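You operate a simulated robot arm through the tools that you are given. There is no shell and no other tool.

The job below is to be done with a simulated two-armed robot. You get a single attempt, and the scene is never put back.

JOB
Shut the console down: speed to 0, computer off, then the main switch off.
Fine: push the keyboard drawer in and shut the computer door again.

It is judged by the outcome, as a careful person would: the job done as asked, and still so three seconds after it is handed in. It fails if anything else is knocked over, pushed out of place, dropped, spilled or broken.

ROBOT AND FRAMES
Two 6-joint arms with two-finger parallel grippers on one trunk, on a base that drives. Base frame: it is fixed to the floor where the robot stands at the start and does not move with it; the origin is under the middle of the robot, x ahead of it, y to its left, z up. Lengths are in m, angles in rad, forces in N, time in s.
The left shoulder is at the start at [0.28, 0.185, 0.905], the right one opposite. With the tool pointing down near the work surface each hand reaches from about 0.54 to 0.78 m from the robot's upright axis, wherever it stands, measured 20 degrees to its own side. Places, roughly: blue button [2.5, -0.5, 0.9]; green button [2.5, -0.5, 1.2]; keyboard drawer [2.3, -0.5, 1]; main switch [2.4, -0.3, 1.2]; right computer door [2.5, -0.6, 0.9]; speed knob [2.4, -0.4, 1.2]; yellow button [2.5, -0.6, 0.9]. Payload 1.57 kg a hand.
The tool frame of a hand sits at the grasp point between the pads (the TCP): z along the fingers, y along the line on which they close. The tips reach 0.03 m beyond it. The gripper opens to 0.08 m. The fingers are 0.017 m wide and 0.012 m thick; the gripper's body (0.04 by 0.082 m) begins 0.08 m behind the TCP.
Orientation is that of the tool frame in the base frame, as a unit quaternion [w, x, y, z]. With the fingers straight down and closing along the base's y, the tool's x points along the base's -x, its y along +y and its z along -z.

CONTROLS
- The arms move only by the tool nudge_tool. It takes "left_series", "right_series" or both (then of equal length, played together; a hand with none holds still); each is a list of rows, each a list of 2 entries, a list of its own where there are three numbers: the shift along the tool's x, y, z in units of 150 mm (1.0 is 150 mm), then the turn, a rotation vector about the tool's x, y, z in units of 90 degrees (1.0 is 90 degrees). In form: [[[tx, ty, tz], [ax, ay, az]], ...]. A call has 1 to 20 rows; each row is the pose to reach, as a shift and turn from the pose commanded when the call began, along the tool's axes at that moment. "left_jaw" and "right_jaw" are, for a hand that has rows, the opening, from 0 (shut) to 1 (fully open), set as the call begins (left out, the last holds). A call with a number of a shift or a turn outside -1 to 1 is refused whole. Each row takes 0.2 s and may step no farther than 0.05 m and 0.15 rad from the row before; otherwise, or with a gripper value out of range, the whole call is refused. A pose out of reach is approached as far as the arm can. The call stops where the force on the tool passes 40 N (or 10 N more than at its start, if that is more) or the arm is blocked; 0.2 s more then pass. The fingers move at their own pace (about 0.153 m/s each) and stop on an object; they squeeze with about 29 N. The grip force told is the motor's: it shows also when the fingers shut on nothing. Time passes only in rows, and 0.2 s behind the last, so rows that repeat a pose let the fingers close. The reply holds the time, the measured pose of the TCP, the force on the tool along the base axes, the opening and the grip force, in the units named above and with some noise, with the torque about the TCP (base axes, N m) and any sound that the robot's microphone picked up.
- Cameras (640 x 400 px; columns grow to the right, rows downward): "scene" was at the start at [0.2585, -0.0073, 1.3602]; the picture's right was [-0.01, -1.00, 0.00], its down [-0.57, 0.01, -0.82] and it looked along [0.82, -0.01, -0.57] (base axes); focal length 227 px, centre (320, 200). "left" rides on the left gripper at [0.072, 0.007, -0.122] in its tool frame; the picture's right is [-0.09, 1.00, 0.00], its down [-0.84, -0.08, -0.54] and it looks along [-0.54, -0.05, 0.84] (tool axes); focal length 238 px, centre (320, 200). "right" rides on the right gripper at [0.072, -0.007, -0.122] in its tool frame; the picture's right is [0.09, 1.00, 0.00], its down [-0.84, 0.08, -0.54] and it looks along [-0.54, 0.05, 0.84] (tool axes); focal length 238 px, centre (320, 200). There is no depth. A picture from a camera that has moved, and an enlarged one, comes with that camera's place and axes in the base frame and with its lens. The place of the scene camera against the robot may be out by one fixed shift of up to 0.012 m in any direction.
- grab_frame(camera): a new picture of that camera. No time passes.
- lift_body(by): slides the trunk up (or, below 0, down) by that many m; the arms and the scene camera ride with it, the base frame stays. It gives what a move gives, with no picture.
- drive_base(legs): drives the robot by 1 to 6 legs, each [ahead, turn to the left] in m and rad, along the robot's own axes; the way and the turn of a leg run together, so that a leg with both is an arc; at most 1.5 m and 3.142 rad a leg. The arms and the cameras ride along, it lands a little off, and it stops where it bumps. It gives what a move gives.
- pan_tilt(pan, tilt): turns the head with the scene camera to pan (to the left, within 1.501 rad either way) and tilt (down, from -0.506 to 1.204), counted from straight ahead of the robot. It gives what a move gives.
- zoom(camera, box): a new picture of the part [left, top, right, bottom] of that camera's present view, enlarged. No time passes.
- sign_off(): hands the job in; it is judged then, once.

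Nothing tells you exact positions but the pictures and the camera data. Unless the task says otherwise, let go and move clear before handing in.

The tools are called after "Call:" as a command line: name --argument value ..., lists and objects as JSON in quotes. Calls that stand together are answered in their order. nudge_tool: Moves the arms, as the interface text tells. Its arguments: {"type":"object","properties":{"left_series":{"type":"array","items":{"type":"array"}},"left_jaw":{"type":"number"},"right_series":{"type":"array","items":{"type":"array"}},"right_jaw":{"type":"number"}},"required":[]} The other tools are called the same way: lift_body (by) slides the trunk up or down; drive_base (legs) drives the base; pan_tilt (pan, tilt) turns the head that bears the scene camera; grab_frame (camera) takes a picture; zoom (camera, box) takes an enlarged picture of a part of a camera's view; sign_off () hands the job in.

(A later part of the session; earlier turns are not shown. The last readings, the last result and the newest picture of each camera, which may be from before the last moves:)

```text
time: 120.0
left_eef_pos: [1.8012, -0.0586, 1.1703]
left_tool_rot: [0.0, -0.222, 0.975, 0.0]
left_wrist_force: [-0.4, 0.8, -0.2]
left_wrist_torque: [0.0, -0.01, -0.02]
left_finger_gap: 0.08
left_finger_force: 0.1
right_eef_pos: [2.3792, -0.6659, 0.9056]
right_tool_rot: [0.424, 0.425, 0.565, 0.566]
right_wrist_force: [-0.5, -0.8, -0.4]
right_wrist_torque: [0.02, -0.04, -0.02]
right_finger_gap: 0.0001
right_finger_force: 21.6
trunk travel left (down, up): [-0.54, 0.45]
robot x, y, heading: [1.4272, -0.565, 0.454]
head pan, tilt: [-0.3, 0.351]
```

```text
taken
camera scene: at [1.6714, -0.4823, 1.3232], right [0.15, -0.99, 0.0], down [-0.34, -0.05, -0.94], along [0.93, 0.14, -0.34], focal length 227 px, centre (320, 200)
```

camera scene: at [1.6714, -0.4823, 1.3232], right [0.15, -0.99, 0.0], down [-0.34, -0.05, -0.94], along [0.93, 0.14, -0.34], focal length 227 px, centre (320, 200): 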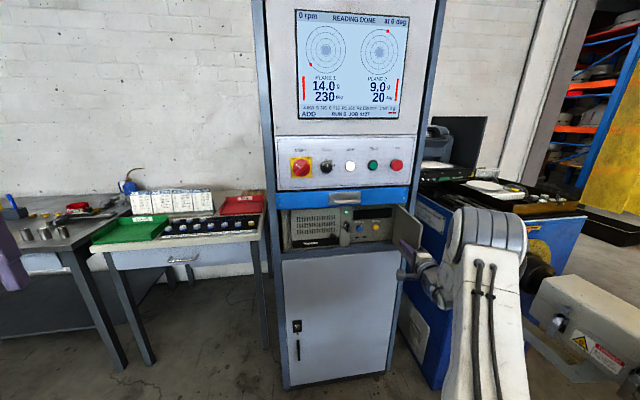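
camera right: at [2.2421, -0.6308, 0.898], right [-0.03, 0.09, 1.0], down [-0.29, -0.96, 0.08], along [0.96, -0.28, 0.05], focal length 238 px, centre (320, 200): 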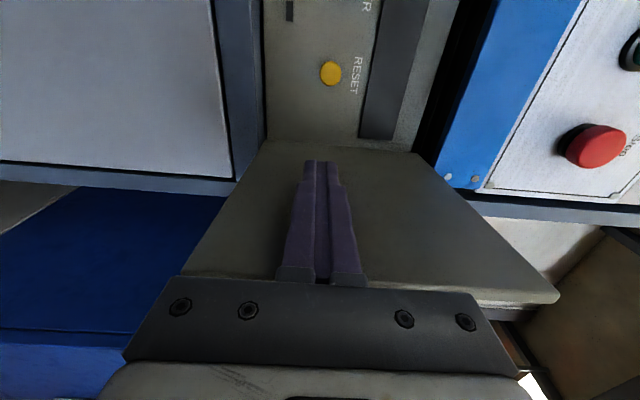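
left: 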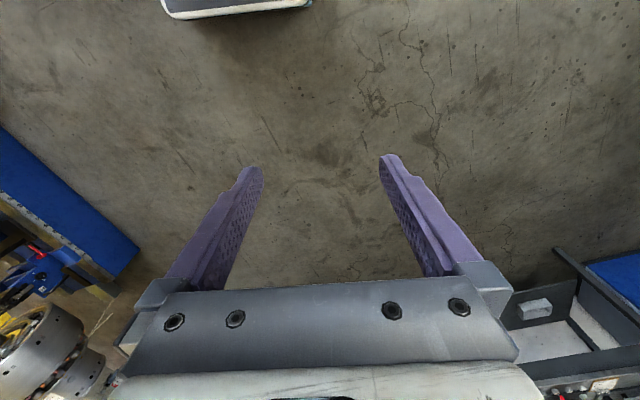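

The door is now close to 90° open and stays. I'll move the hand left to line up with POWER, drive 7 cm closer for reach, and look.

Call:
nudge_tool --right_series '[[[0.15, 0, 0], [0, 0.005, 0]], [[0.3, 0, 0], [0, 0.01, 0]], [[0.45, 0, 0], [0, 0.015, 0]], [[0.6, 0, 0], [0, 0.02, 0]], [[0.7, 0.02, 0], [0, 0.025, 0]], [[0.7, 0.02, 0], [0, 0.025, 0]]]'

Call:
drive_base --legs '[[0.07, 0]]'

Call:
grab_frame --camera "right"

Call:
grab_frame --camera "scene"

```text
time: 121.4
left_eef_pos: [1.8009, -0.0579, 1.1686]
left_tool_rot: [0.0, -0.222, 0.975, 0.001]
left_wrist_force: [-0.6, 0.9, -1.3]
left_wrist_torque: [0.01, 0.03, 0.02]
left_finger_gap: 0.0801
left_finger_force: 0.0
right_eef_pos: [2.3507, -0.5657, 0.9085]
right_tool_rot: [0.413, 0.414, 0.573, 0.574]
right_wrist_force: [-0.4, 0.0, 0.4]
right_wrist_torque: [0.02, 0.01, 0.01]
right_finger_gap: 0.0
right_finger_force: 20.8
trunk travel left (down, up): [-0.54, 0.45]
robot x, y, heading: [1.4268, -0.5585, 0.45]
head pan, tilt: [-0.3, 0.351]
```

```text
time: 122.4
left_eef_pos: [1.8627, -0.0265, 1.1705]
left_tool_rot: [0.0, -0.224, 0.975, -0.001]
left_wrist_force: [0.1, 0.2, -0.1]
left_wrist_torque: [0.0, -0.01, 0.04]
left_finger_gap: 0.0799
left_finger_force: 0.2
right_eef_pos: [2.4132, -0.5327, 0.9092]
right_tool_rot: [0.413, 0.413, 0.574, 0.575]
right_wrist_force: [-0.1, -0.6, 1.0]
right_wrist_torque: [0.0, 0.04, -0.01]
right_finger_gap: 0.0
right_finger_force: 21.8
trunk travel left (down, up): [-0.54, 0.45]
robot x, y, heading: [1.4856, -0.5273, 0.452]
head pan, tilt: [-0.3, 0.351]
```

```text
taken
camera right: at [2.2748, -0.5043, 0.9012], right [-0.03, 0.09, 1.0], down [-0.25, -0.97, 0.08], along [0.97, -0.24, 0.05], focal length 238 px, centre (320, 200)
```

right: 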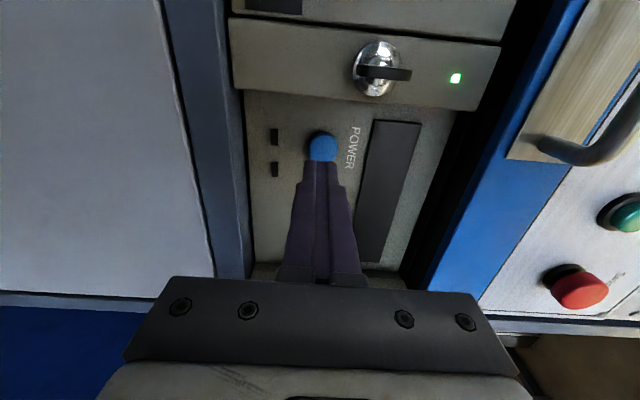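

```text
taken
camera scene: at [1.7347, -0.4511, 1.3233], right [0.15, -0.99, 0.0], down [-0.34, -0.05, -0.94], along [0.93, 0.14, -0.34], focal length 227 px, centre (320, 200)
```

scene: 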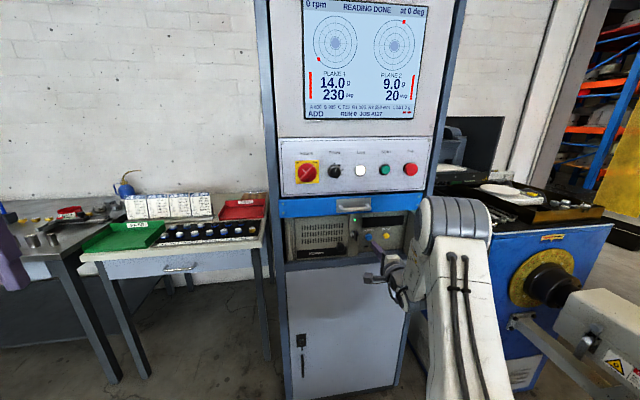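

POWER is right ahead of the closed fingertips, aligned within a few millimetres. Pressing forward slowly in small steps.

Call:
nudge_tool --right_series '[[[0, 0, 0.04], [0, 0, 0]], [[0, 0, 0.08], [0, 0, 0]], [[0, 0, 0.12], [0, 0, 0]], [[0, 0, 0.16], [0, 0, 0]], [[0, 0, 0.2], [0, 0, 0]]]'

Call:
zoom --camera "right" --box '[220, 70, 420, 195]'

```text
time: 123.6
left_eef_pos: [1.8638, -0.0249, 1.1702]
left_tool_rot: [0.0, -0.224, 0.975, 0.0]
left_wrist_force: [1.1, -0.2, -0.2]
left_wrist_torque: [0.0, 0.03, 0.01]
left_finger_gap: 0.0798
left_finger_force: 0.0
right_eef_pos: [2.4419, -0.5235, 0.909]
right_tool_rot: [0.412, 0.413, 0.574, 0.574]
right_wrist_force: [-0.1, -0.3, 0.3]
right_wrist_torque: [-0.01, 0.0, 0.02]
right_finger_gap: 0.0
right_finger_force: 21.7
trunk travel left (down, up): [-0.54, 0.45]
robot x, y, heading: [1.4879, -0.5286, 0.451]
head pan, tilt: [-0.3, 0.351]
```

```text
3.20 times, centred on (320, 132) of right
camera zoom: at [2.3032, -0.4949, 0.9016], right [-0.03, 0.09, 1.0], down [-0.25, -0.97, 0.08], along [0.97, -0.24, 0.05], focal length 763 px, centre (320, 416)
```

zoom: 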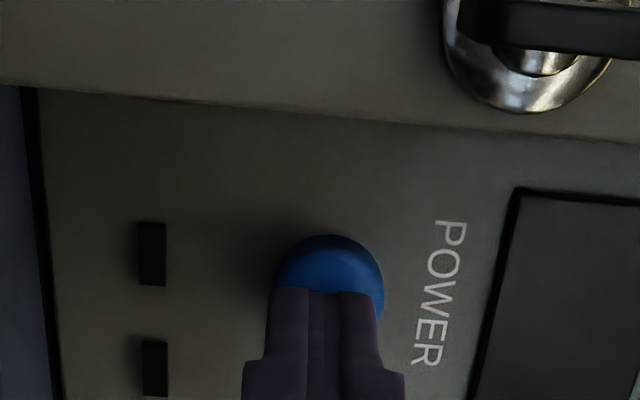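

Call:
nudge_tool --right_series '[[[0.01, 0, 0.03], [0, 0, 0]], [[0.01, 0, 0.06], [0, 0, 0]], [[0.01, 0, 0.09], [0, 0, 0]], [[0.01, 0, 0.12], [0, 0, 0]], [[0.01, 0, 0.15], [0, 0, 0]], [[0.01, 0, 0.18], [0, 0, 0]]]'

Call:
zoom --camera "right" --box '[220, 70, 420, 195]'

Call:
grab_frame --camera "scene"

```text
time: 124.8
left_eef_pos: [1.8612, -0.0273, 1.1711]
left_tool_rot: [0.0, -0.224, 0.975, 0.0]
left_wrist_force: [-0.4, 0.6, 0.1]
left_wrist_torque: [-0.01, -0.03, 0.0]
left_finger_gap: 0.08
left_finger_force: 0.0
right_eef_pos: [2.4542, -0.5191, 0.9082]
right_tool_rot: [0.411, 0.413, 0.575, 0.574]
right_wrist_force: [-29.1, -2.3, 4.9]
right_wrist_torque: [0.09, -0.22, 0.21]
right_finger_gap: 0.0002
right_finger_force: 21.2
trunk travel left (down, up): [-0.54, 0.45]
robot x, y, heading: [1.4889, -0.5267, 0.448]
head pan, tilt: [-0.3, 0.351]
heard: click
stopped in row 5 (right hand): the force on the tool passed its limit at 52 N (the readings are from after the stop); the commanded pose is now the measured one
```

```text
3.20 times, centred on (320, 132) of right
camera zoom: at [2.3159, -0.4899, 0.9016], right [-0.03, 0.09, 1.0], down [-0.24, -0.97, 0.08], along [0.97, -0.24, 0.05], focal length 763 px, centre (320, 416)
```

zoom: 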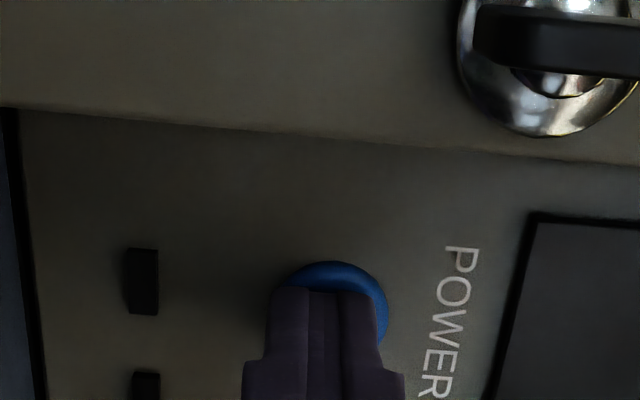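

```text
taken
camera scene: at [1.7315, -0.4522, 1.324], right [0.15, -0.99, 0.0], down [-0.34, -0.05, -0.94], along [0.93, 0.14, -0.34], focal length 227 px, centre (320, 200)
```

scene: 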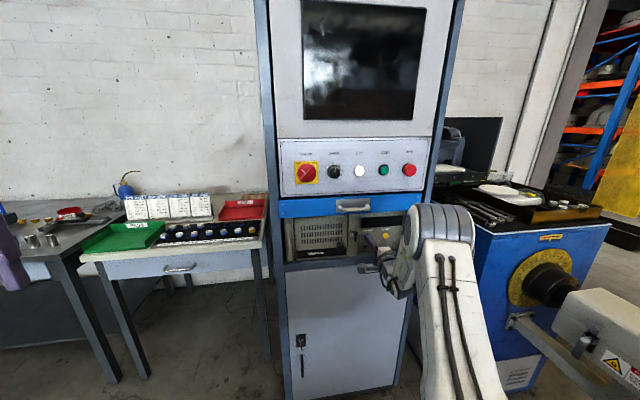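

A click was heard and the monitor has gone dark. I'll withdraw the finger from the button and check the LED.

Call:
nudge_tool --right_series '[[[0, 0, -0.1], [0, 0, 0]], [[0, 0, -0.25], [0, 0, 0]], [[0, 0, -0.4], [0, 0, 0]], [[0, 0, -0.5], [0, 0, 0]], [[0, 0, -0.5], [0, 0, 0]]]'

Call:
grab_frame --camera "right"

Call:
grab_frame --camera "scene"

```text
time: 126.0
left_eef_pos: [1.863, -0.0257, 1.1692]
left_tool_rot: [0.0, -0.223, 0.975, 0.0]
left_wrist_force: [-0.5, -0.3, 1.0]
left_wrist_torque: [0.01, 0.01, -0.03]
left_finger_gap: 0.0797
left_finger_force: 0.1
right_eef_pos: [2.3863, -0.5403, 0.9072]
right_tool_rot: [0.412, 0.413, 0.575, 0.574]
right_wrist_force: [0.4, 0.9, -1.0]
right_wrist_torque: [0.0, -0.05, 0.0]
right_finger_gap: 0.0
right_finger_force: 21.5
trunk travel left (down, up): [-0.54, 0.45]
robot x, y, heading: [1.4881, -0.5295, 0.447]
head pan, tilt: [-0.3, 0.351]
```

```text
taken
camera right: at [2.2479, -0.5121, 0.9007], right [-0.03, 0.09, 1.0], down [-0.25, -0.97, 0.08], along [0.97, -0.24, 0.05], focal length 238 px, centre (320, 200)
```

right: 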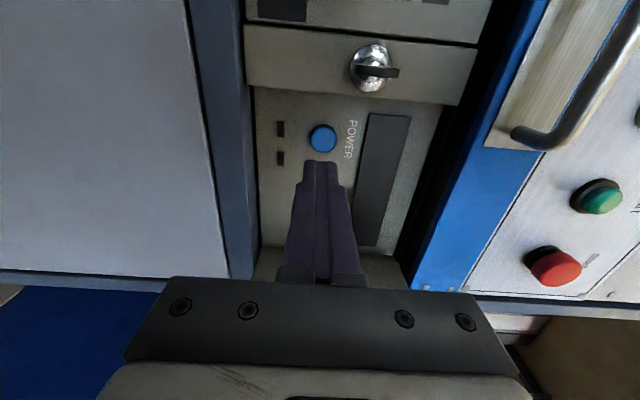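

```text
taken
camera scene: at [1.7346, -0.4513, 1.3232], right [0.15, -0.99, 0.0], down [-0.34, -0.05, -0.94], along [0.93, 0.14, -0.34], focal length 227 px, centre (320, 200)
```

scene: 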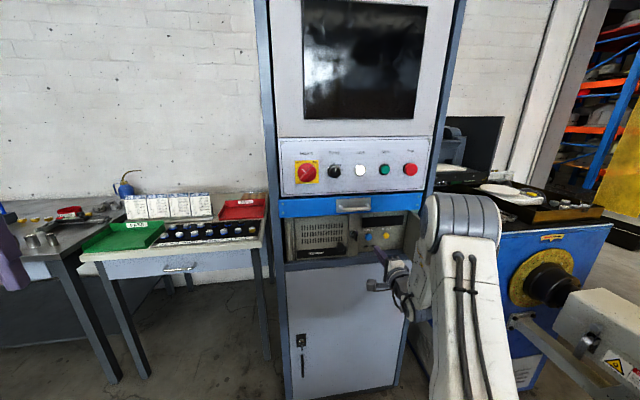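

The computer's LED and monitor are off. Next I'll close the door: back out past the door's free edge and swing the hand round to the door's outer (right) side.

Call:
drive_base --legs '[[-0.19, 0], [0, -0.25]]'

Call:
grab_frame --camera "scene"

Call:
grab_frame --camera "right"

```text
time: 128.3
left_eef_pos: [1.8082, -0.2165, 1.1694]
left_tool_rot: [0.001, -0.099, 0.995, -0.001]
left_wrist_force: [0.8, -0.2, 0.0]
left_wrist_torque: [-0.02, 0.01, 0.03]
left_finger_gap: 0.0798
left_finger_force: 0.0
right_eef_pos: [2.1893, -0.8434, 0.9076]
right_tool_rot: [0.48, 0.482, 0.519, 0.518]
right_wrist_force: [0.3, 0.3, 0.1]
right_wrist_torque: [0.0, 0.0, -0.03]
right_finger_gap: 0.0
right_finger_force: 21.0
trunk travel left (down, up): [-0.54, 0.45]
robot x, y, heading: [1.3187, -0.6118, 0.201]
head pan, tilt: [-0.3, 0.351]
```

```text
taken
camera scene: at [1.5802, -0.5942, 1.3232], right [-0.1, -0.99, 0.0], down [-0.34, 0.03, -0.94], along [0.93, -0.09, -0.34], focal length 227 px, centre (320, 200)
```

scene: 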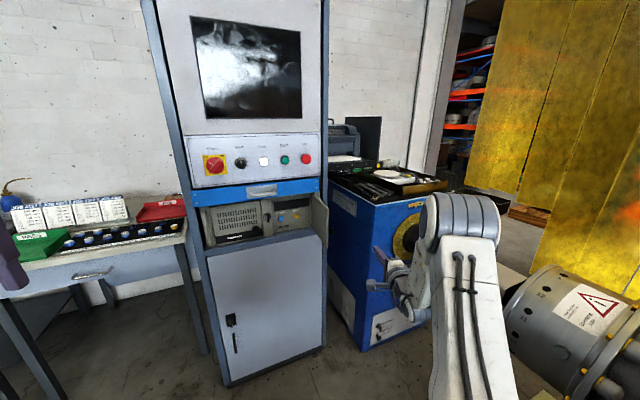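

```text
taken
camera right: at [2.0609, -0.7819, 0.9007], right [0.0, 0.09, 1.0], down [-0.48, -0.88, 0.08], along [0.88, -0.47, 0.05], focal length 238 px, centre (320, 200)
```

right: 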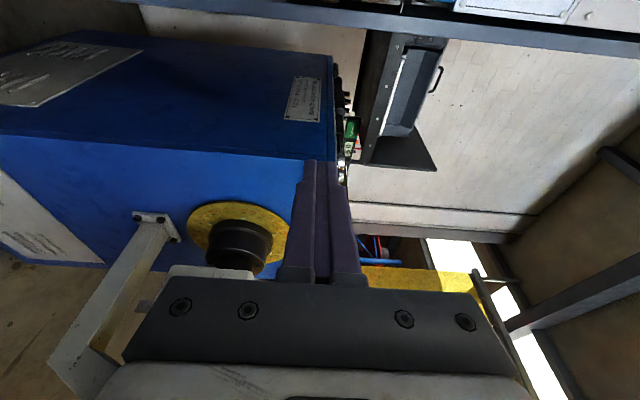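

The hand is now right of the open door, pointing slightly right. I'll raise slightly so the fingers meet the door above its knob, then drive forward alongside its outer face.

Call:
lift_body --by 0.055

Call:
drive_base --legs '[[0.17, 0]]'

Call:
grab_frame --camera "right"

Call:
grab_frame --camera "scene"

```text
time: 129.3
left_eef_pos: [1.8074, -0.2165, 1.2251]
left_tool_rot: [0.001, -0.1, 0.995, 0.0]
left_wrist_force: [0.1, 0.1, -0.1]
left_wrist_torque: [-0.01, -0.04, -0.02]
left_finger_gap: 0.0798
left_finger_force: 0.0
right_eef_pos: [2.1884, -0.8449, 0.9627]
right_tool_rot: [0.479, 0.483, 0.519, 0.518]
right_wrist_force: [0.2, 0.3, 0.6]
right_wrist_torque: [-0.04, 0.01, 0.01]
right_finger_gap: 0.0
right_finger_force: 21.1
trunk travel left (down, up): [-0.595, 0.395]
robot x, y, heading: [1.3199, -0.6102, 0.199]
head pan, tilt: [-0.3, 0.351]
```

```text
time: 130.8
left_eef_pos: [1.9721, -0.1828, 1.2249]
left_tool_rot: [0.0, -0.1, 0.995, 0.0]
left_wrist_force: [-0.4, 0.0, 1.2]
left_wrist_torque: [-0.01, 0.0, 0.03]
left_finger_gap: 0.0802
left_finger_force: 0.0
right_eef_pos: [2.3547, -0.8094, 0.9628]
right_tool_rot: [0.48, 0.481, 0.519, 0.519]
right_wrist_force: [-0.1, 0.3, 0.3]
right_wrist_torque: [0.0, -0.01, 0.0]
right_finger_gap: 0.0
right_finger_force: 21.2
trunk travel left (down, up): [-0.595, 0.395]
robot x, y, heading: [1.4831, -0.5799, 0.205]
head pan, tilt: [-0.3, 0.351]
```

```text
taken
camera right: at [2.2258, -0.7483, 0.9558], right [0.0, 0.09, 1.0], down [-0.48, -0.88, 0.08], along [0.88, -0.47, 0.05], focal length 238 px, centre (320, 200)
```

right: 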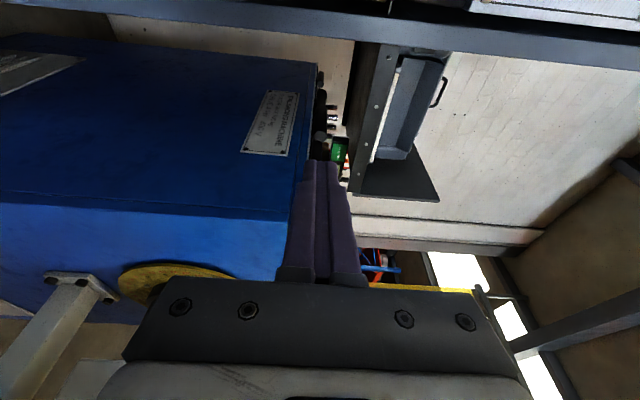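

```text
taken
camera scene: at [1.7449, -0.5608, 1.3783], right [-0.1, -0.99, 0.0], down [-0.34, 0.03, -0.94], along [0.93, -0.09, -0.34], focal length 227 px, centre (320, 200)
```

scene: 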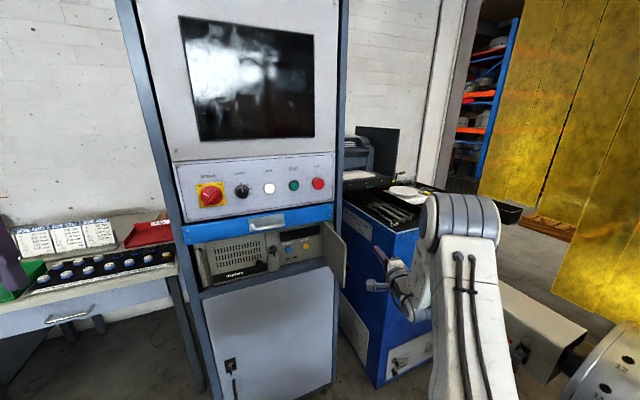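

The hand is on the outer side of the door, above knob height. I'll yaw the fingers a little left, then turn the base left in two steps so the fingers sweep the door toward closed.

Call:
nudge_tool --right_series '[[[0, 0, 0], [0, 0.05, 0]], [[0, 0, 0], [0, 0.095, 0]], [[0, 0, 0], [0, 0.095, 0]]]'

Call:
drive_base --legs '[[0, 0.13]]'

Call:
grab_frame --camera "scene"

Call:
grab_frame --camera "right"

```text
time: 131.6
left_eef_pos: [1.9734, -0.1827, 1.2246]
left_tool_rot: [0.0, -0.1, 0.995, 0.0]
left_wrist_force: [0.1, -1.2, 1.0]
left_wrist_torque: [0.01, 0.01, 0.01]
left_finger_gap: 0.08
left_finger_force: 0.0
right_eef_pos: [2.3526, -0.8089, 0.9631]
right_tool_rot: [0.439, 0.442, 0.553, 0.553]
right_wrist_force: [0.1, 0.1, 0.2]
right_wrist_torque: [0.06, 0.01, -0.01]
right_finger_gap: 0.0001
right_finger_force: 21.2
trunk travel left (down, up): [-0.595, 0.395]
robot x, y, heading: [1.4869, -0.5766, 0.203]
head pan, tilt: [-0.3, 0.351]
```

```text
time: 132.6
left_eef_pos: [1.9165, -0.1215, 1.2253]
left_tool_rot: [0.0, -0.166, 0.986, 0.0]
left_wrist_force: [0.5, -0.6, 0.3]
left_wrist_torque: [0.0, -0.01, 0.01]
left_finger_gap: 0.0802
left_finger_force: 0.1
right_eef_pos: [2.3754, -0.6931, 0.962]
right_tool_rot: [0.402, 0.404, 0.58, 0.582]
right_wrist_force: [-0.3, 0.0, 0.1]
right_wrist_torque: [-0.03, 0.0, 0.03]
right_finger_gap: 0.0
right_finger_force: 21.8
trunk travel left (down, up): [-0.595, 0.395]
robot x, y, heading: [1.4863, -0.5799, 0.332]
head pan, tilt: [-0.3, 0.351]
```

```text
taken
camera scene: at [1.7401, -0.5279, 1.3782], right [0.03, -1.0, 0.0], down [-0.34, -0.01, -0.94], along [0.94, 0.03, -0.34], focal length 227 px, centre (320, 200)
```

scene: 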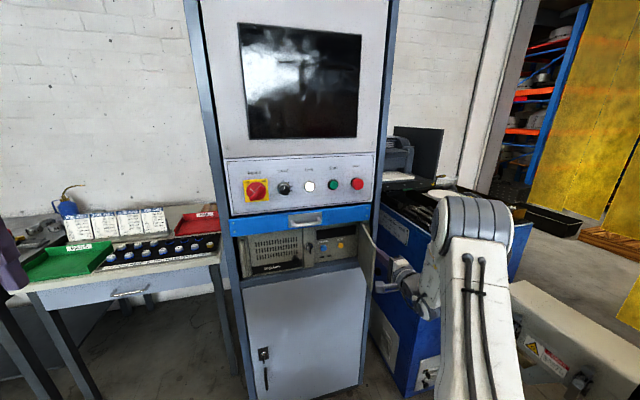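

```text
taken
camera right: at [2.2366, -0.6685, 0.9553], right [-0.03, 0.08, 1.0], down [-0.21, -0.97, 0.08], along [0.98, -0.21, 0.05], focal length 238 px, centre (320, 200)
```

right: 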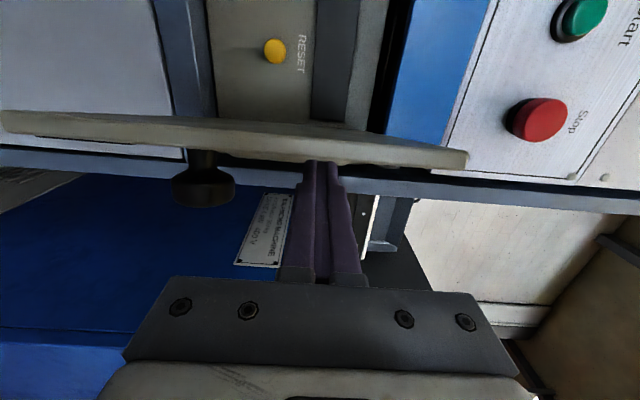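

The fingertips are right beside the door's outer face, above the knob. Turning the base the rest of the way to sweep the door toward closed.

Call:
drive_base --legs '[[0, 0.12]]'

Call:
grab_frame --camera "scene"

Call:
grab_frame --camera "right"

```text
time: 133.5
left_eef_pos: [1.8569, -0.0729, 1.2247]
left_tool_rot: [-0.001, -0.226, 0.974, 0.0]
left_wrist_force: [-0.4, 0.5, 0.2]
left_wrist_torque: [-0.01, 0.03, -0.02]
left_finger_gap: 0.0801
left_finger_force: 0.0
right_eef_pos: [2.3844, -0.5846, 0.9629]
right_tool_rot: [0.365, 0.369, 0.605, 0.604]
right_wrist_force: [1.0, -0.6, 0.1]
right_wrist_torque: [0.04, 0.0, -0.01]
right_finger_gap: 0.0001
right_finger_force: 20.6
trunk travel left (down, up): [-0.595, 0.395]
robot x, y, heading: [1.4849, -0.5787, 0.46]
head pan, tilt: [-0.3, 0.351]
```

```text
taken
camera scene: at [1.7316, -0.4989, 1.3782], right [0.15, -0.99, 0.0], down [-0.34, -0.05, -0.94], along [0.93, 0.14, -0.34], focal length 227 px, centre (320, 200)
```

scene: 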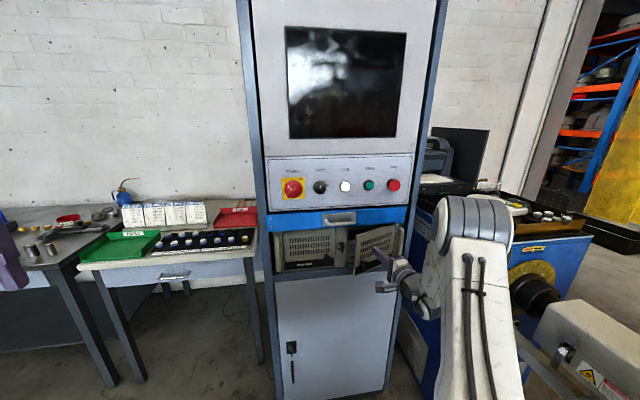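

```text
taken
camera right: at [2.2421, -0.5773, 0.9553], right [-0.04, 0.08, 1.0], down [-0.09, -0.99, 0.08], along [0.99, -0.09, 0.05], focal length 238 px, centre (320, 200)
```

right: 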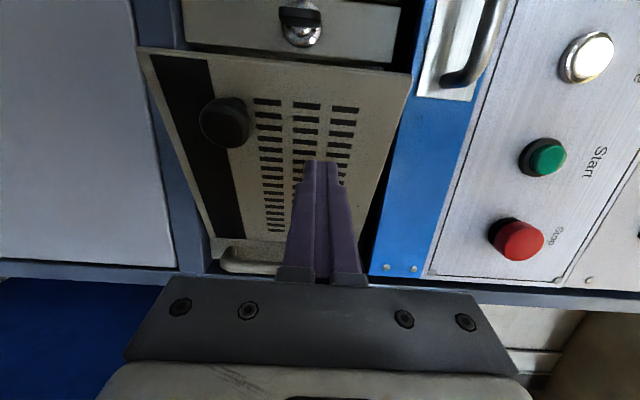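

The door is about 35° open and being pushed by the fingertips. I'll now push forward to shut it, stopping when it meets its frame.

Call:
nudge_tool --right_series '[[[0.005, 0, 0.06], [0, 0, 0]], [[0.01, 0, 0.12], [0, 0, 0]], [[0.015, 0, 0.18], [0, 0, 0]], [[0.02, 0, 0.24], [0, 0, 0]], [[0.02, 0, 0.3], [0, 0, 0]], [[0.02, 0, 0.36], [0, 0, 0]], [[0.02, 0, 0.41], [0, 0, 0]], [[0.02, 0, 0.46], [0, 0, 0]], [[0.02, 0, 0.5], [0, 0, 0]], [[0.02, 0, 0.54], [0, 0, 0]]]'

Call:
grab_frame --camera "right"

Call:
zoom --camera "scene" --box '[250, 195, 430, 307]'

```text
time: 135.6
left_eef_pos: [1.858, -0.0746, 1.226]
left_tool_rot: [0.0, -0.225, 0.974, 0.0]
left_wrist_force: [-0.8, -0.3, 0.8]
left_wrist_torque: [0.01, 0.0, -0.01]
left_finger_gap: 0.0798
left_finger_force: 0.0
right_eef_pos: [2.4436, -0.5504, 0.9633]
right_tool_rot: [0.366, 0.368, 0.606, 0.604]
right_wrist_force: [-25.0, -4.0, 6.5]
right_wrist_torque: [0.12, -0.16, 0.02]
right_finger_gap: 0.0
right_finger_force: 21.7
trunk travel left (down, up): [-0.595, 0.395]
robot x, y, heading: [1.4846, -0.5755, 0.453]
head pan, tilt: [-0.3, 0.351]
stopped in row 10 (right hand): the force on the tool passed its limit at 53 N (the readings are from after the stop); the commanded pose is now the measured one
```

```text
taken
camera right: at [2.3025, -0.5436, 0.9561], right [-0.04, 0.08, 1.0], down [-0.09, -0.99, 0.08], along [0.99, -0.09, 0.05], focal length 238 px, centre (320, 200)
```

right: 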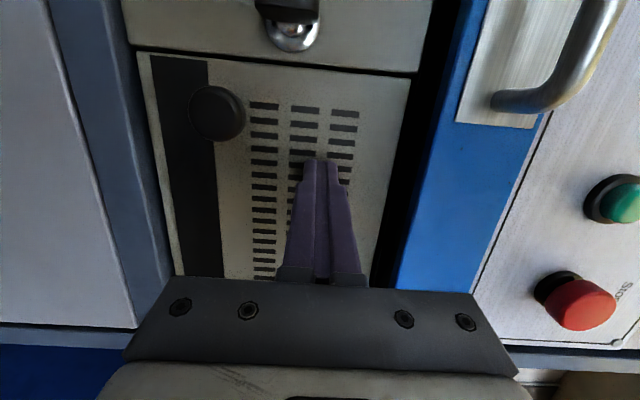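

```text
3.56 times, centred on (340, 251) of scene
camera zoom: at [1.7296, -0.4994, 1.3787], right [0.15, -0.99, 0.0], down [-0.34, -0.05, -0.94], along [0.93, 0.14, -0.34], focal length 807 px, centre (249, 19)
```

zoom: 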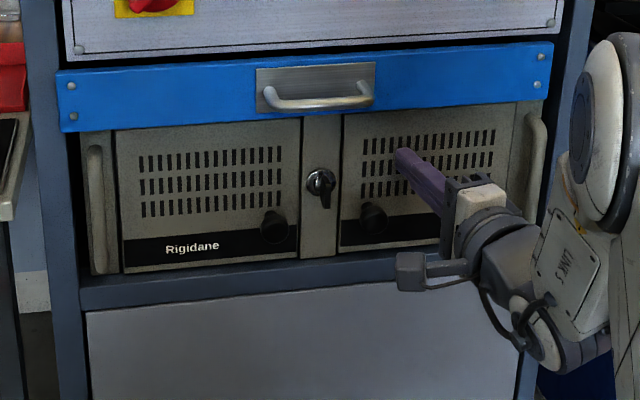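

The door is shut flush. I'll back the hand off, check the door stays closed, and raise the trunk to switch height.

Call:
nudge_tool --right_series '[[[0, 0, -0.1], [0, 0, 0]], [[0, 0, -0.25], [0, 0, 0]], [[0, 0, -0.4], [0, 0, 0]], [[0, 0, -0.4], [0, 0, 0]]]'

Call:
drive_base --legs '[[-0.38, 0]]'

Call:
grab_frame --camera "scene"

Call:
zoom --camera "scene" --box '[260, 120, 420, 240]'

```text
time: 136.6
left_eef_pos: [1.8591, -0.0727, 1.2255]
left_tool_rot: [-0.001, -0.225, 0.974, 0.0]
left_wrist_force: [-0.2, 0.7, -0.2]
left_wrist_torque: [0.0, 0.0, 0.01]
left_finger_gap: 0.0801
left_finger_force: 0.0
right_eef_pos: [2.3911, -0.577, 0.9624]
right_tool_rot: [0.365, 0.369, 0.606, 0.603]
right_wrist_force: [0.5, -0.3, -0.4]
right_wrist_torque: [-0.03, 0.0, 0.01]
right_finger_gap: 0.0
right_finger_force: 21.1
trunk travel left (down, up): [-0.595, 0.395]
robot x, y, heading: [1.4854, -0.5762, 0.451]
head pan, tilt: [-0.3, 0.351]
```

```text
time: 138.9
left_eef_pos: [1.5187, -0.238, 1.2247]
left_tool_rot: [0.0, -0.227, 0.974, 0.001]
left_wrist_force: [-0.1, 0.5, 0.2]
left_wrist_torque: [-0.01, 0.0, -0.01]
left_finger_gap: 0.0801
left_finger_force: 0.1
right_eef_pos: [2.0533, -0.74, 0.9612]
right_tool_rot: [0.363, 0.368, 0.606, 0.604]
right_wrist_force: [-0.6, 0.0, -0.1]
right_wrist_torque: [-0.01, 0.01, -0.01]
right_finger_gap: 0.0
right_finger_force: 21.2
trunk travel left (down, up): [-0.595, 0.395]
robot x, y, heading: [1.1464, -0.7359, 0.454]
head pan, tilt: [-0.3, 0.351]
```

```text
taken
camera scene: at [1.393, -0.6637, 1.3782], right [0.16, -0.99, 0.0], down [-0.34, -0.05, -0.94], along [0.93, 0.15, -0.34], focal length 227 px, centre (320, 200)
```

scene: 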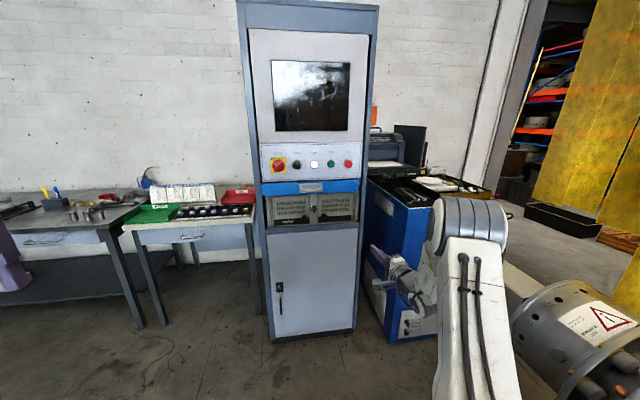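

```text
3.33 times, centred on (340, 180) of scene
camera zoom: at [1.393, -0.6637, 1.3782], right [0.16, -0.99, 0.0], down [-0.34, -0.05, -0.94], along [0.93, 0.15, -0.34], focal length 756 px, centre (253, 267)
```

zoom: 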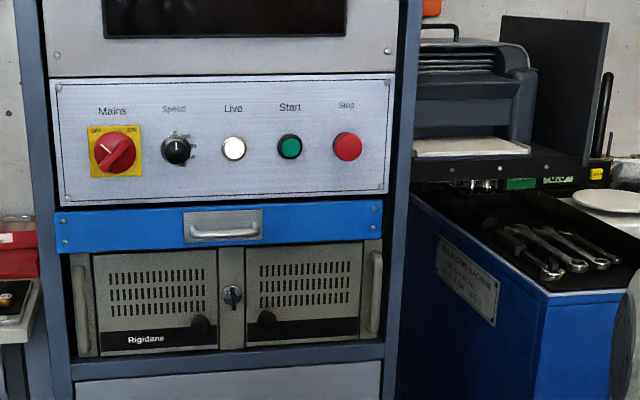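

Drawer and computer door are both shut and the Live lamp is still lit. Now I reposition for the Mains switch: raise the trunk and shift the robot left.

Call:
lift_body --by 0.205

Call:
drive_base --legs '[[0, 0.668], [0.38, 0], [0, -0.64]]'

Call:
grab_frame --camera "scene"

Call:
grab_frame --camera "right"

```text
time: 141.2
left_eef_pos: [1.5189, -0.2382, 1.4294]
left_tool_rot: [0.0, -0.227, 0.974, 0.001]
left_wrist_force: [-0.2, 0.2, -0.4]
left_wrist_torque: [-0.04, 0.0, 0.01]
left_finger_gap: 0.0798
left_finger_force: 0.2
right_eef_pos: [2.0532, -0.7401, 1.1669]
right_tool_rot: [0.363, 0.368, 0.607, 0.603]
right_wrist_force: [0.4, -0.1, -1.0]
right_wrist_torque: [0.0, 0.02, 0.0]
right_finger_gap: 0.0001
right_finger_force: 21.5
trunk travel left (down, up): [-0.8, 0.19]
robot x, y, heading: [1.1466, -0.7484, 0.457]
head pan, tilt: [-0.3, 0.351]
```

```text
time: 147.1
left_eef_pos: [1.6821, 0.1132, 1.4305]
left_tool_rot: [0.0, -0.233, 0.973, 0.0]
left_wrist_force: [-1.2, -0.1, 0.4]
left_wrist_torque: [-0.01, 0.03, 0.01]
left_finger_gap: 0.0798
left_finger_force: 0.1
right_eef_pos: [2.2232, -0.3816, 1.1667]
right_tool_rot: [0.359, 0.364, 0.609, 0.606]
right_wrist_force: [-0.3, 0.9, -0.2]
right_wrist_torque: [-0.02, 0.0, -0.01]
right_finger_gap: 0.0001
right_finger_force: 21.3
trunk travel left (down, up): [-0.8, 0.19]
robot x, y, heading: [1.316, -0.3971, 0.472]
head pan, tilt: [-0.3, 0.351]
```

```text
taken
camera scene: at [1.562, -0.3149, 1.5832], right [0.17, -0.99, 0.0], down [-0.34, -0.06, -0.94], along [0.93, 0.16, -0.34], focal length 227 px, centre (320, 200)
```

scene: 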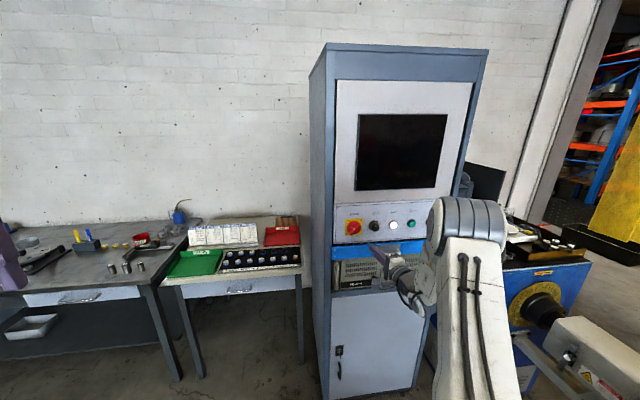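

```text
taken
camera right: at [2.0817, -0.3771, 1.1605], right [-0.04, 0.08, 1.0], down [-0.08, -0.99, 0.08], along [1.0, -0.07, 0.04], focal length 238 px, centre (320, 200)
```

right: 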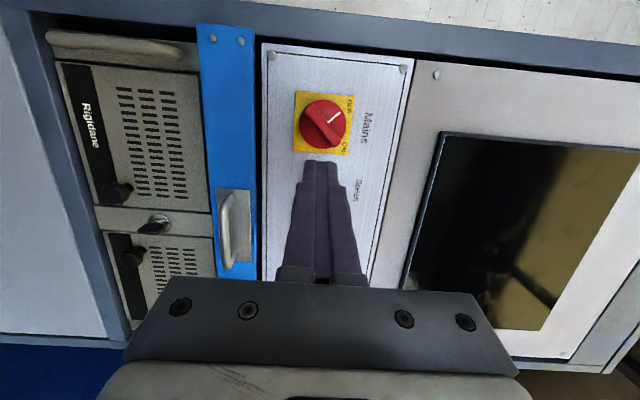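

The hand is near the Mains switch; the red bar lies from lower-left to upper-right (ON). I'll square the hand, and rotate the wrist so the fingers will straddle the bar across its width.

Call:
nudge_tool --right_series '[[[0, 0, 0], [0, -0.04, 0]], [[0, 0, 0], [0, -0.08, 0]], [[0, 0, 0], [0, -0.111, 0]], [[0, 0, 0], [0, -0.111, 0]]]'

Call:
nudge_tool --right_series '[[[0, 0, 0], [0, 0, 0.09]], [[0, 0, 0], [0, 0, 0.18]], [[0, 0, 0], [0, 0, 0.27]], [[0, 0, 0], [0, 0, 0.36]], [[0, 0, 0], [0, 0, 0.45]], [[0, 0, 0], [0, 0, 0.54]], [[0, 0, 0], [0, 0, 0.63]], [[0, 0, 0], [0, 0, 0.72]], [[0, 0, 0], [0, 0, 0.75]], [[0, 0, 0], [0, 0, 0.75]]]'

Call:
nudge_tool --right_series '[[[0, 0, 0], [0, 0, 0.09]], [[0, 0, 0], [0, 0, 0.18]], [[0, 0, 0], [0, 0, 0.27]], [[0, 0, 0], [0, 0, 0.36]], [[0, 0, 0], [0, 0, 0.45]], [[0, 0, 0], [0, 0, 0.54]], [[0, 0, 0], [0, 0, 0.63]], [[0, 0, 0], [0, 0, 0.72]], [[0, 0, 0], [0, 0, 0.75]], [[0, 0, 0], [0, 0, 0.75]]]' --right_jaw 1.0

Call:
grab_frame --camera "right"

```text
time: 148.1
left_eef_pos: [1.6815, 0.1135, 1.4296]
left_tool_rot: [0.0, -0.233, 0.972, 0.0]
left_wrist_force: [0.1, 0.5, 1.0]
left_wrist_torque: [0.0, 0.0, 0.01]
left_finger_gap: 0.0802
left_finger_force: 0.1
right_eef_pos: [2.2235, -0.3811, 1.1663]
right_tool_rot: [0.411, 0.415, 0.576, 0.572]
right_wrist_force: [0.0, 0.3, 0.1]
right_wrist_torque: [0.01, 0.02, -0.02]
right_finger_gap: 0.0002
right_finger_force: 21.4
trunk travel left (down, up): [-0.8, 0.19]
robot x, y, heading: [1.3156, -0.3963, 0.476]
head pan, tilt: [-0.3, 0.351]
```

```text
time: 150.3
left_eef_pos: [1.6816, 0.1137, 1.4298]
left_tool_rot: [0.0, -0.233, 0.972, 0.0]
left_wrist_force: [0.5, -0.4, -0.4]
left_wrist_torque: [0.01, -0.04, 0.04]
left_finger_gap: 0.08
left_finger_force: 0.0
right_eef_pos: [2.2241, -0.3829, 1.1667]
right_tool_rot: [0.024, 0.665, 0.247, 0.704]
right_wrist_force: [-0.1, -0.3, -0.3]
right_wrist_torque: [-0.02, 0.0, 0.02]
right_finger_gap: 0.0
right_finger_force: 20.8
trunk travel left (down, up): [-0.8, 0.19]
robot x, y, heading: [1.3194, -0.3932, 0.472]
head pan, tilt: [-0.3, 0.351]
```

```text
time: 152.5
left_eef_pos: [1.6808, 0.1135, 1.4297]
left_tool_rot: [0.0, -0.234, 0.972, 0.0]
left_wrist_force: [0.1, 0.6, 0.9]
left_wrist_torque: [0.0, -0.02, -0.03]
left_finger_gap: 0.0799
left_finger_force: 0.2
right_eef_pos: [2.2241, -0.3814, 1.1674]
right_tool_rot: [-0.373, 0.69, -0.163, 0.598]
right_wrist_force: [0.2, -0.4, 0.0]
right_wrist_torque: [-0.01, 0.0, -0.01]
right_finger_gap: 0.08
right_finger_force: 0.0
trunk travel left (down, up): [-0.8, 0.19]
robot x, y, heading: [1.3175, -0.3963, 0.469]
head pan, tilt: [-0.3, 0.351]
```

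```text
taken
camera right: at [2.1224, -0.4648, 1.2226], right [0.24, -0.73, -0.64], down [-0.69, 0.34, -0.64], along [0.68, 0.6, -0.42], focal length 238 px, centre (320, 200)
```

right: 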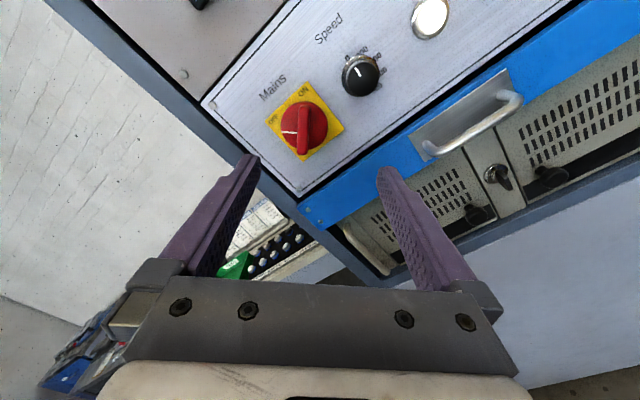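

The bar now appears upright between the two fingers in the wrist view, which is the grip I want. I'll pull back slightly, drive 12 cm closer, and line up.

Call:
nudge_tool --right_series '[[[0, 0, -0.2], [0, 0, 0]], [[0, 0, -0.4], [0, 0, 0]], [[0, 0, -0.4], [0, 0, 0]]]'

Call:
drive_base --legs '[[0.12, 0]]'

Call:
grab_frame --camera "right"

Call:
zoom --camera "right" --box '[240, 70, 400, 170]'

```text
time: 153.3
left_eef_pos: [1.6812, 0.1131, 1.4303]
left_tool_rot: [0.0, -0.235, 0.972, 0.0]
left_wrist_force: [-0.3, -0.1, 0.4]
left_wrist_torque: [0.0, 0.0, 0.01]
left_finger_gap: 0.0799
left_finger_force: 0.1
right_eef_pos: [2.1649, -0.3995, 1.1669]
right_tool_rot: [-0.373, 0.69, -0.162, 0.599]
right_wrist_force: [-0.1, -0.2, 0.1]
right_wrist_torque: [-0.03, -0.01, 0.0]
right_finger_gap: 0.0799
right_finger_force: 0.0
trunk travel left (down, up): [-0.8, 0.19]
robot x, y, heading: [1.3182, -0.3999, 0.469]
head pan, tilt: [-0.3, 0.351]
```

```text
time: 154.5
left_eef_pos: [1.7863, 0.1691, 1.4299]
left_tool_rot: [0.0, -0.235, 0.972, -0.001]
left_wrist_force: [0.2, -0.7, 0.5]
left_wrist_torque: [0.01, -0.04, -0.02]
left_finger_gap: 0.0798
left_finger_force: 0.0
right_eef_pos: [2.2723, -0.3441, 1.1679]
right_tool_rot: [-0.373, 0.69, -0.162, 0.598]
right_wrist_force: [-0.4, -0.2, 0.5]
right_wrist_torque: [-0.01, 0.01, 0.01]
right_finger_gap: 0.08
right_finger_force: 0.0
trunk travel left (down, up): [-0.8, 0.19]
robot x, y, heading: [1.4244, -0.3438, 0.472]
head pan, tilt: [-0.3, 0.351]
```

```text
taken
camera right: at [2.1713, -0.4267, 1.2227], right [0.24, -0.73, -0.64], down [-0.69, 0.34, -0.64], along [0.68, 0.6, -0.42], focal length 238 px, centre (320, 200)
```

right: 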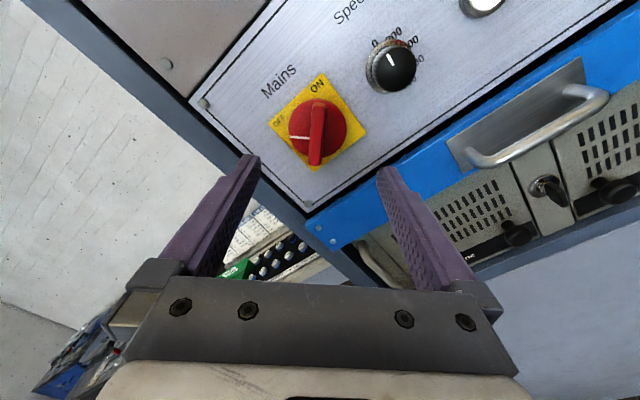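

```text
4.00 times, centred on (320, 120) of right
camera zoom: at [2.1713, -0.4267, 1.2227], right [0.24, -0.73, -0.64], down [-0.69, 0.34, -0.64], along [0.68, 0.6, -0.42], focal length 953 px, centre (320, 520)
```

zoom: 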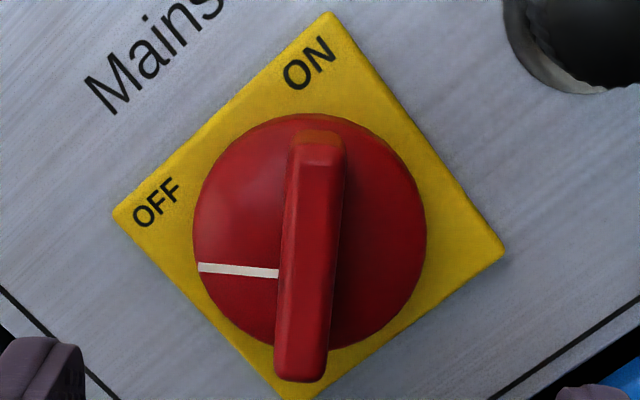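

The bar points to ON, so OFF is a 90° counter-clockwise turn. The switch centre is about 6 mm up-right and 3 mm to the side of my axis; I'll correct and advance 4.5 cm.

Call:
nudge_tool --right_series '[[[0.02, -0.01, 0.1], [0, 0, 0]], [[0.04, -0.02, 0.2], [0, 0, 0]], [[0.04, -0.02, 0.3], [0, 0, 0]], [[0.04, -0.02, 0.3], [0, 0, 0]]]' --right_jaw 1.0

Call:
grab_frame --camera "right"

Call:
zoom --camera "right" --box '[240, 90, 400, 190]'

```text
time: 155.5
left_eef_pos: [1.788, 0.1692, 1.4289]
left_tool_rot: [-0.001, -0.236, 0.972, 0.001]
left_wrist_force: [0.1, 0.1, 0.0]
left_wrist_torque: [-0.04, -0.02, -0.03]
left_finger_gap: 0.0802
left_finger_force: 0.2
right_eef_pos: [2.3151, -0.3302, 1.1717]
right_tool_rot: [-0.372, 0.691, -0.163, 0.598]
right_wrist_force: [-0.6, 0.1, -0.1]
right_wrist_torque: [0.02, 0.01, -0.02]
right_finger_gap: 0.0801
right_finger_force: 0.2
trunk travel left (down, up): [-0.8, 0.19]
robot x, y, heading: [1.4244, -0.3419, 0.475]
head pan, tilt: [-0.3, 0.351]
```

```text
taken
camera right: at [2.2155, -0.4141, 1.2273], right [0.24, -0.73, -0.64], down [-0.69, 0.34, -0.64], along [0.68, 0.6, -0.42], focal length 238 px, centre (320, 200)
```

right: 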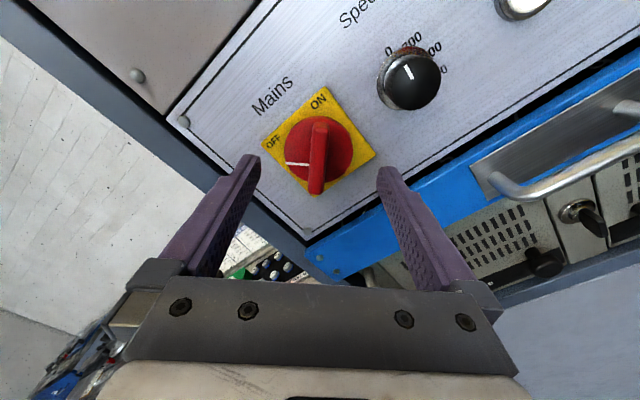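

```text
4.00 times, centred on (320, 140) of right
camera zoom: at [2.2155, -0.4141, 1.2273], right [0.24, -0.73, -0.64], down [-0.69, 0.34, -0.64], along [0.68, 0.6, -0.42], focal length 953 px, centre (320, 440)
```

zoom: 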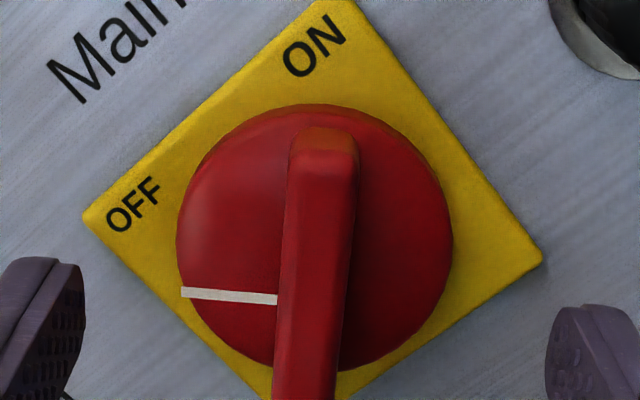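

Well centred on the bar now. Advancing 2.6 cm more, then closing on the bar.

Call:
nudge_tool --right_series '[[[0.01, 0, 0.06], [0, 0, 0]], [[0.02, -0.003, 0.12], [0, 0, 0]], [[0.02, -0.003, 0.175], [0, 0, 0]], [[0.02, -0.003, 0.175], [0, 0, 0]]]' --right_jaw 1.0

Call:
zoom --camera "right" --box '[220, 100, 420, 225]'

```text
time: 156.5
left_eef_pos: [1.7871, 0.1679, 1.4302]
left_tool_rot: [-0.001, -0.236, 0.972, 0.0]
left_wrist_force: [0.3, 0.4, 0.3]
left_wrist_torque: [0.01, -0.04, 0.0]
left_finger_gap: 0.0799
left_finger_force: 0.1
right_eef_pos: [2.3426, -0.3242, 1.1759]
right_tool_rot: [-0.372, 0.691, -0.163, 0.598]
right_wrist_force: [-0.4, 0.9, -0.3]
right_wrist_torque: [0.0, 0.03, -0.01]
right_finger_gap: 0.08
right_finger_force: 0.1
trunk travel left (down, up): [-0.8, 0.19]
robot x, y, heading: [1.4245, -0.3438, 0.471]
head pan, tilt: [-0.3, 0.351]
```

```text
3.20 times, centred on (320, 162) of right
camera zoom: at [2.2411, -0.4073, 1.2312], right [0.24, -0.73, -0.64], down [-0.69, 0.34, -0.64], along [0.68, 0.6, -0.42], focal length 763 px, centre (320, 320)
```

zoom: 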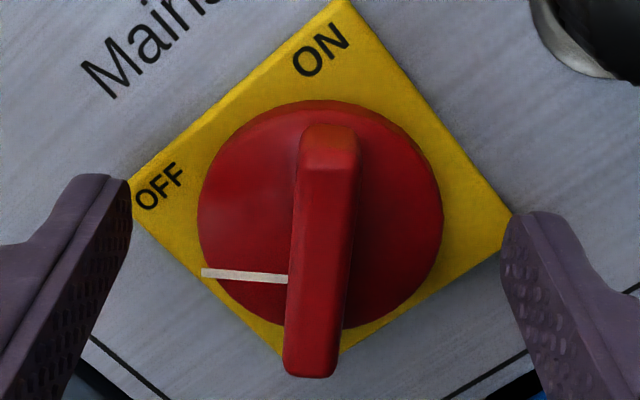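

Call:
nudge_tool --right_series '[[[0, 0, 0], [0, 0, 0]], [[0, 0, 0], [0, 0, 0]], [[0, 0, 0], [0, 0, 0]]]' --right_jaw 0.0

Call:
zoom --camera "right" --box '[220, 100, 420, 225]'

```text
time: 157.3
left_eef_pos: [1.7875, 0.1682, 1.4294]
left_tool_rot: [-0.001, -0.235, 0.972, 0.0]
left_wrist_force: [-0.2, 0.3, -0.3]
left_wrist_torque: [-0.02, -0.01, 0.01]
left_finger_gap: 0.0798
left_finger_force: 0.0
right_eef_pos: [2.3417, -0.3247, 1.1749]
right_tool_rot: [-0.371, 0.691, -0.162, 0.599]
right_wrist_force: [0.7, -0.8, -1.5]
right_wrist_torque: [-0.19, 0.14, -0.47]
right_finger_gap: 0.013
right_finger_force: 29.6
trunk travel left (down, up): [-0.8, 0.19]
robot x, y, heading: [1.4261, -0.3478, 0.47]
head pan, tilt: [-0.3, 0.351]
```

```text
3.20 times, centred on (320, 162) of right
camera zoom: at [2.2411, -0.4076, 1.2309], right [0.24, -0.73, -0.64], down [-0.69, 0.34, -0.64], along [0.68, 0.6, -0.42], focal length 763 px, centre (320, 320)
```

zoom: 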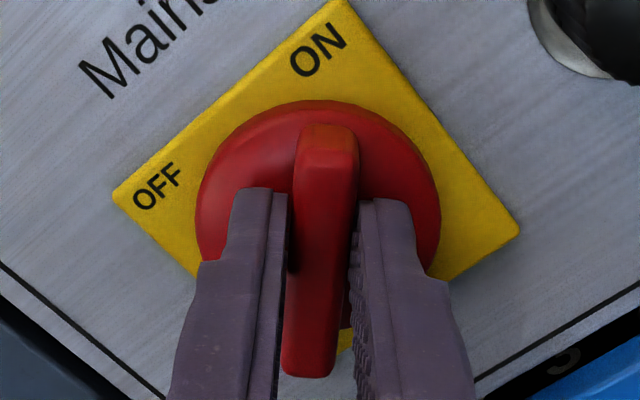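

The bar is gripped (13 mm). Turning counter-clockwise 30° first to confirm the direction.

Call:
nudge_tool --right_series '[[[0, 0, 0], [0, 0, -0.06]], [[0, 0, 0], [0, 0, -0.12]], [[0, 0, 0], [0, 0, -0.18]], [[0, 0, 0], [0, 0, -0.24]], [[0, 0, 0], [0, 0, -0.3]], [[0, 0, 0], [0, 0, -0.34]], [[0, 0, 0], [0, 0, -0.34]]]'

Call:
grab_frame --camera "right"

```text
time: 158.9
left_eef_pos: [1.7852, 0.1706, 1.4294]
left_tool_rot: [0.0, -0.235, 0.972, 0.0]
left_wrist_force: [0.6, 1.0, 0.2]
left_wrist_torque: [0.04, 0.02, -0.01]
left_finger_gap: 0.0801
left_finger_force: 0.1
right_eef_pos: [2.3404, -0.3211, 1.1775]
right_tool_rot: [-0.201, 0.708, 0.028, 0.677]
right_wrist_force: [-3.6, 17.0, 9.2]
right_wrist_torque: [0.1, 0.19, 0.15]
right_finger_gap: 0.0131
right_finger_force: 30.3
trunk travel left (down, up): [-0.8, 0.19]
robot x, y, heading: [1.4277, -0.341, 0.473]
head pan, tilt: [-0.3, 0.351]
```

```text
taken
camera right: at [2.229, -0.3721, 1.2481], right [0.32, -0.93, -0.16], down [-0.56, -0.05, -0.83], along [0.77, 0.35, -0.54], focal length 238 px, centre (320, 200)
```

right: 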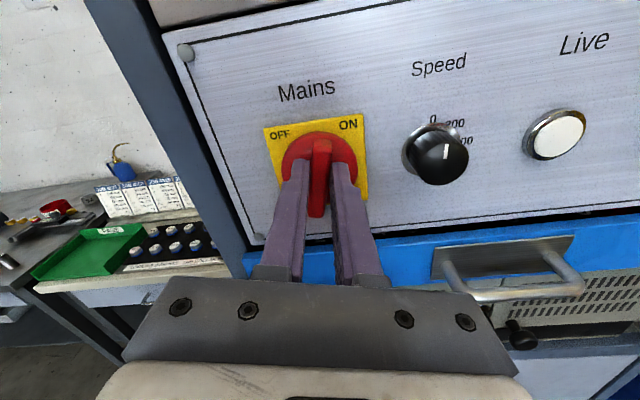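

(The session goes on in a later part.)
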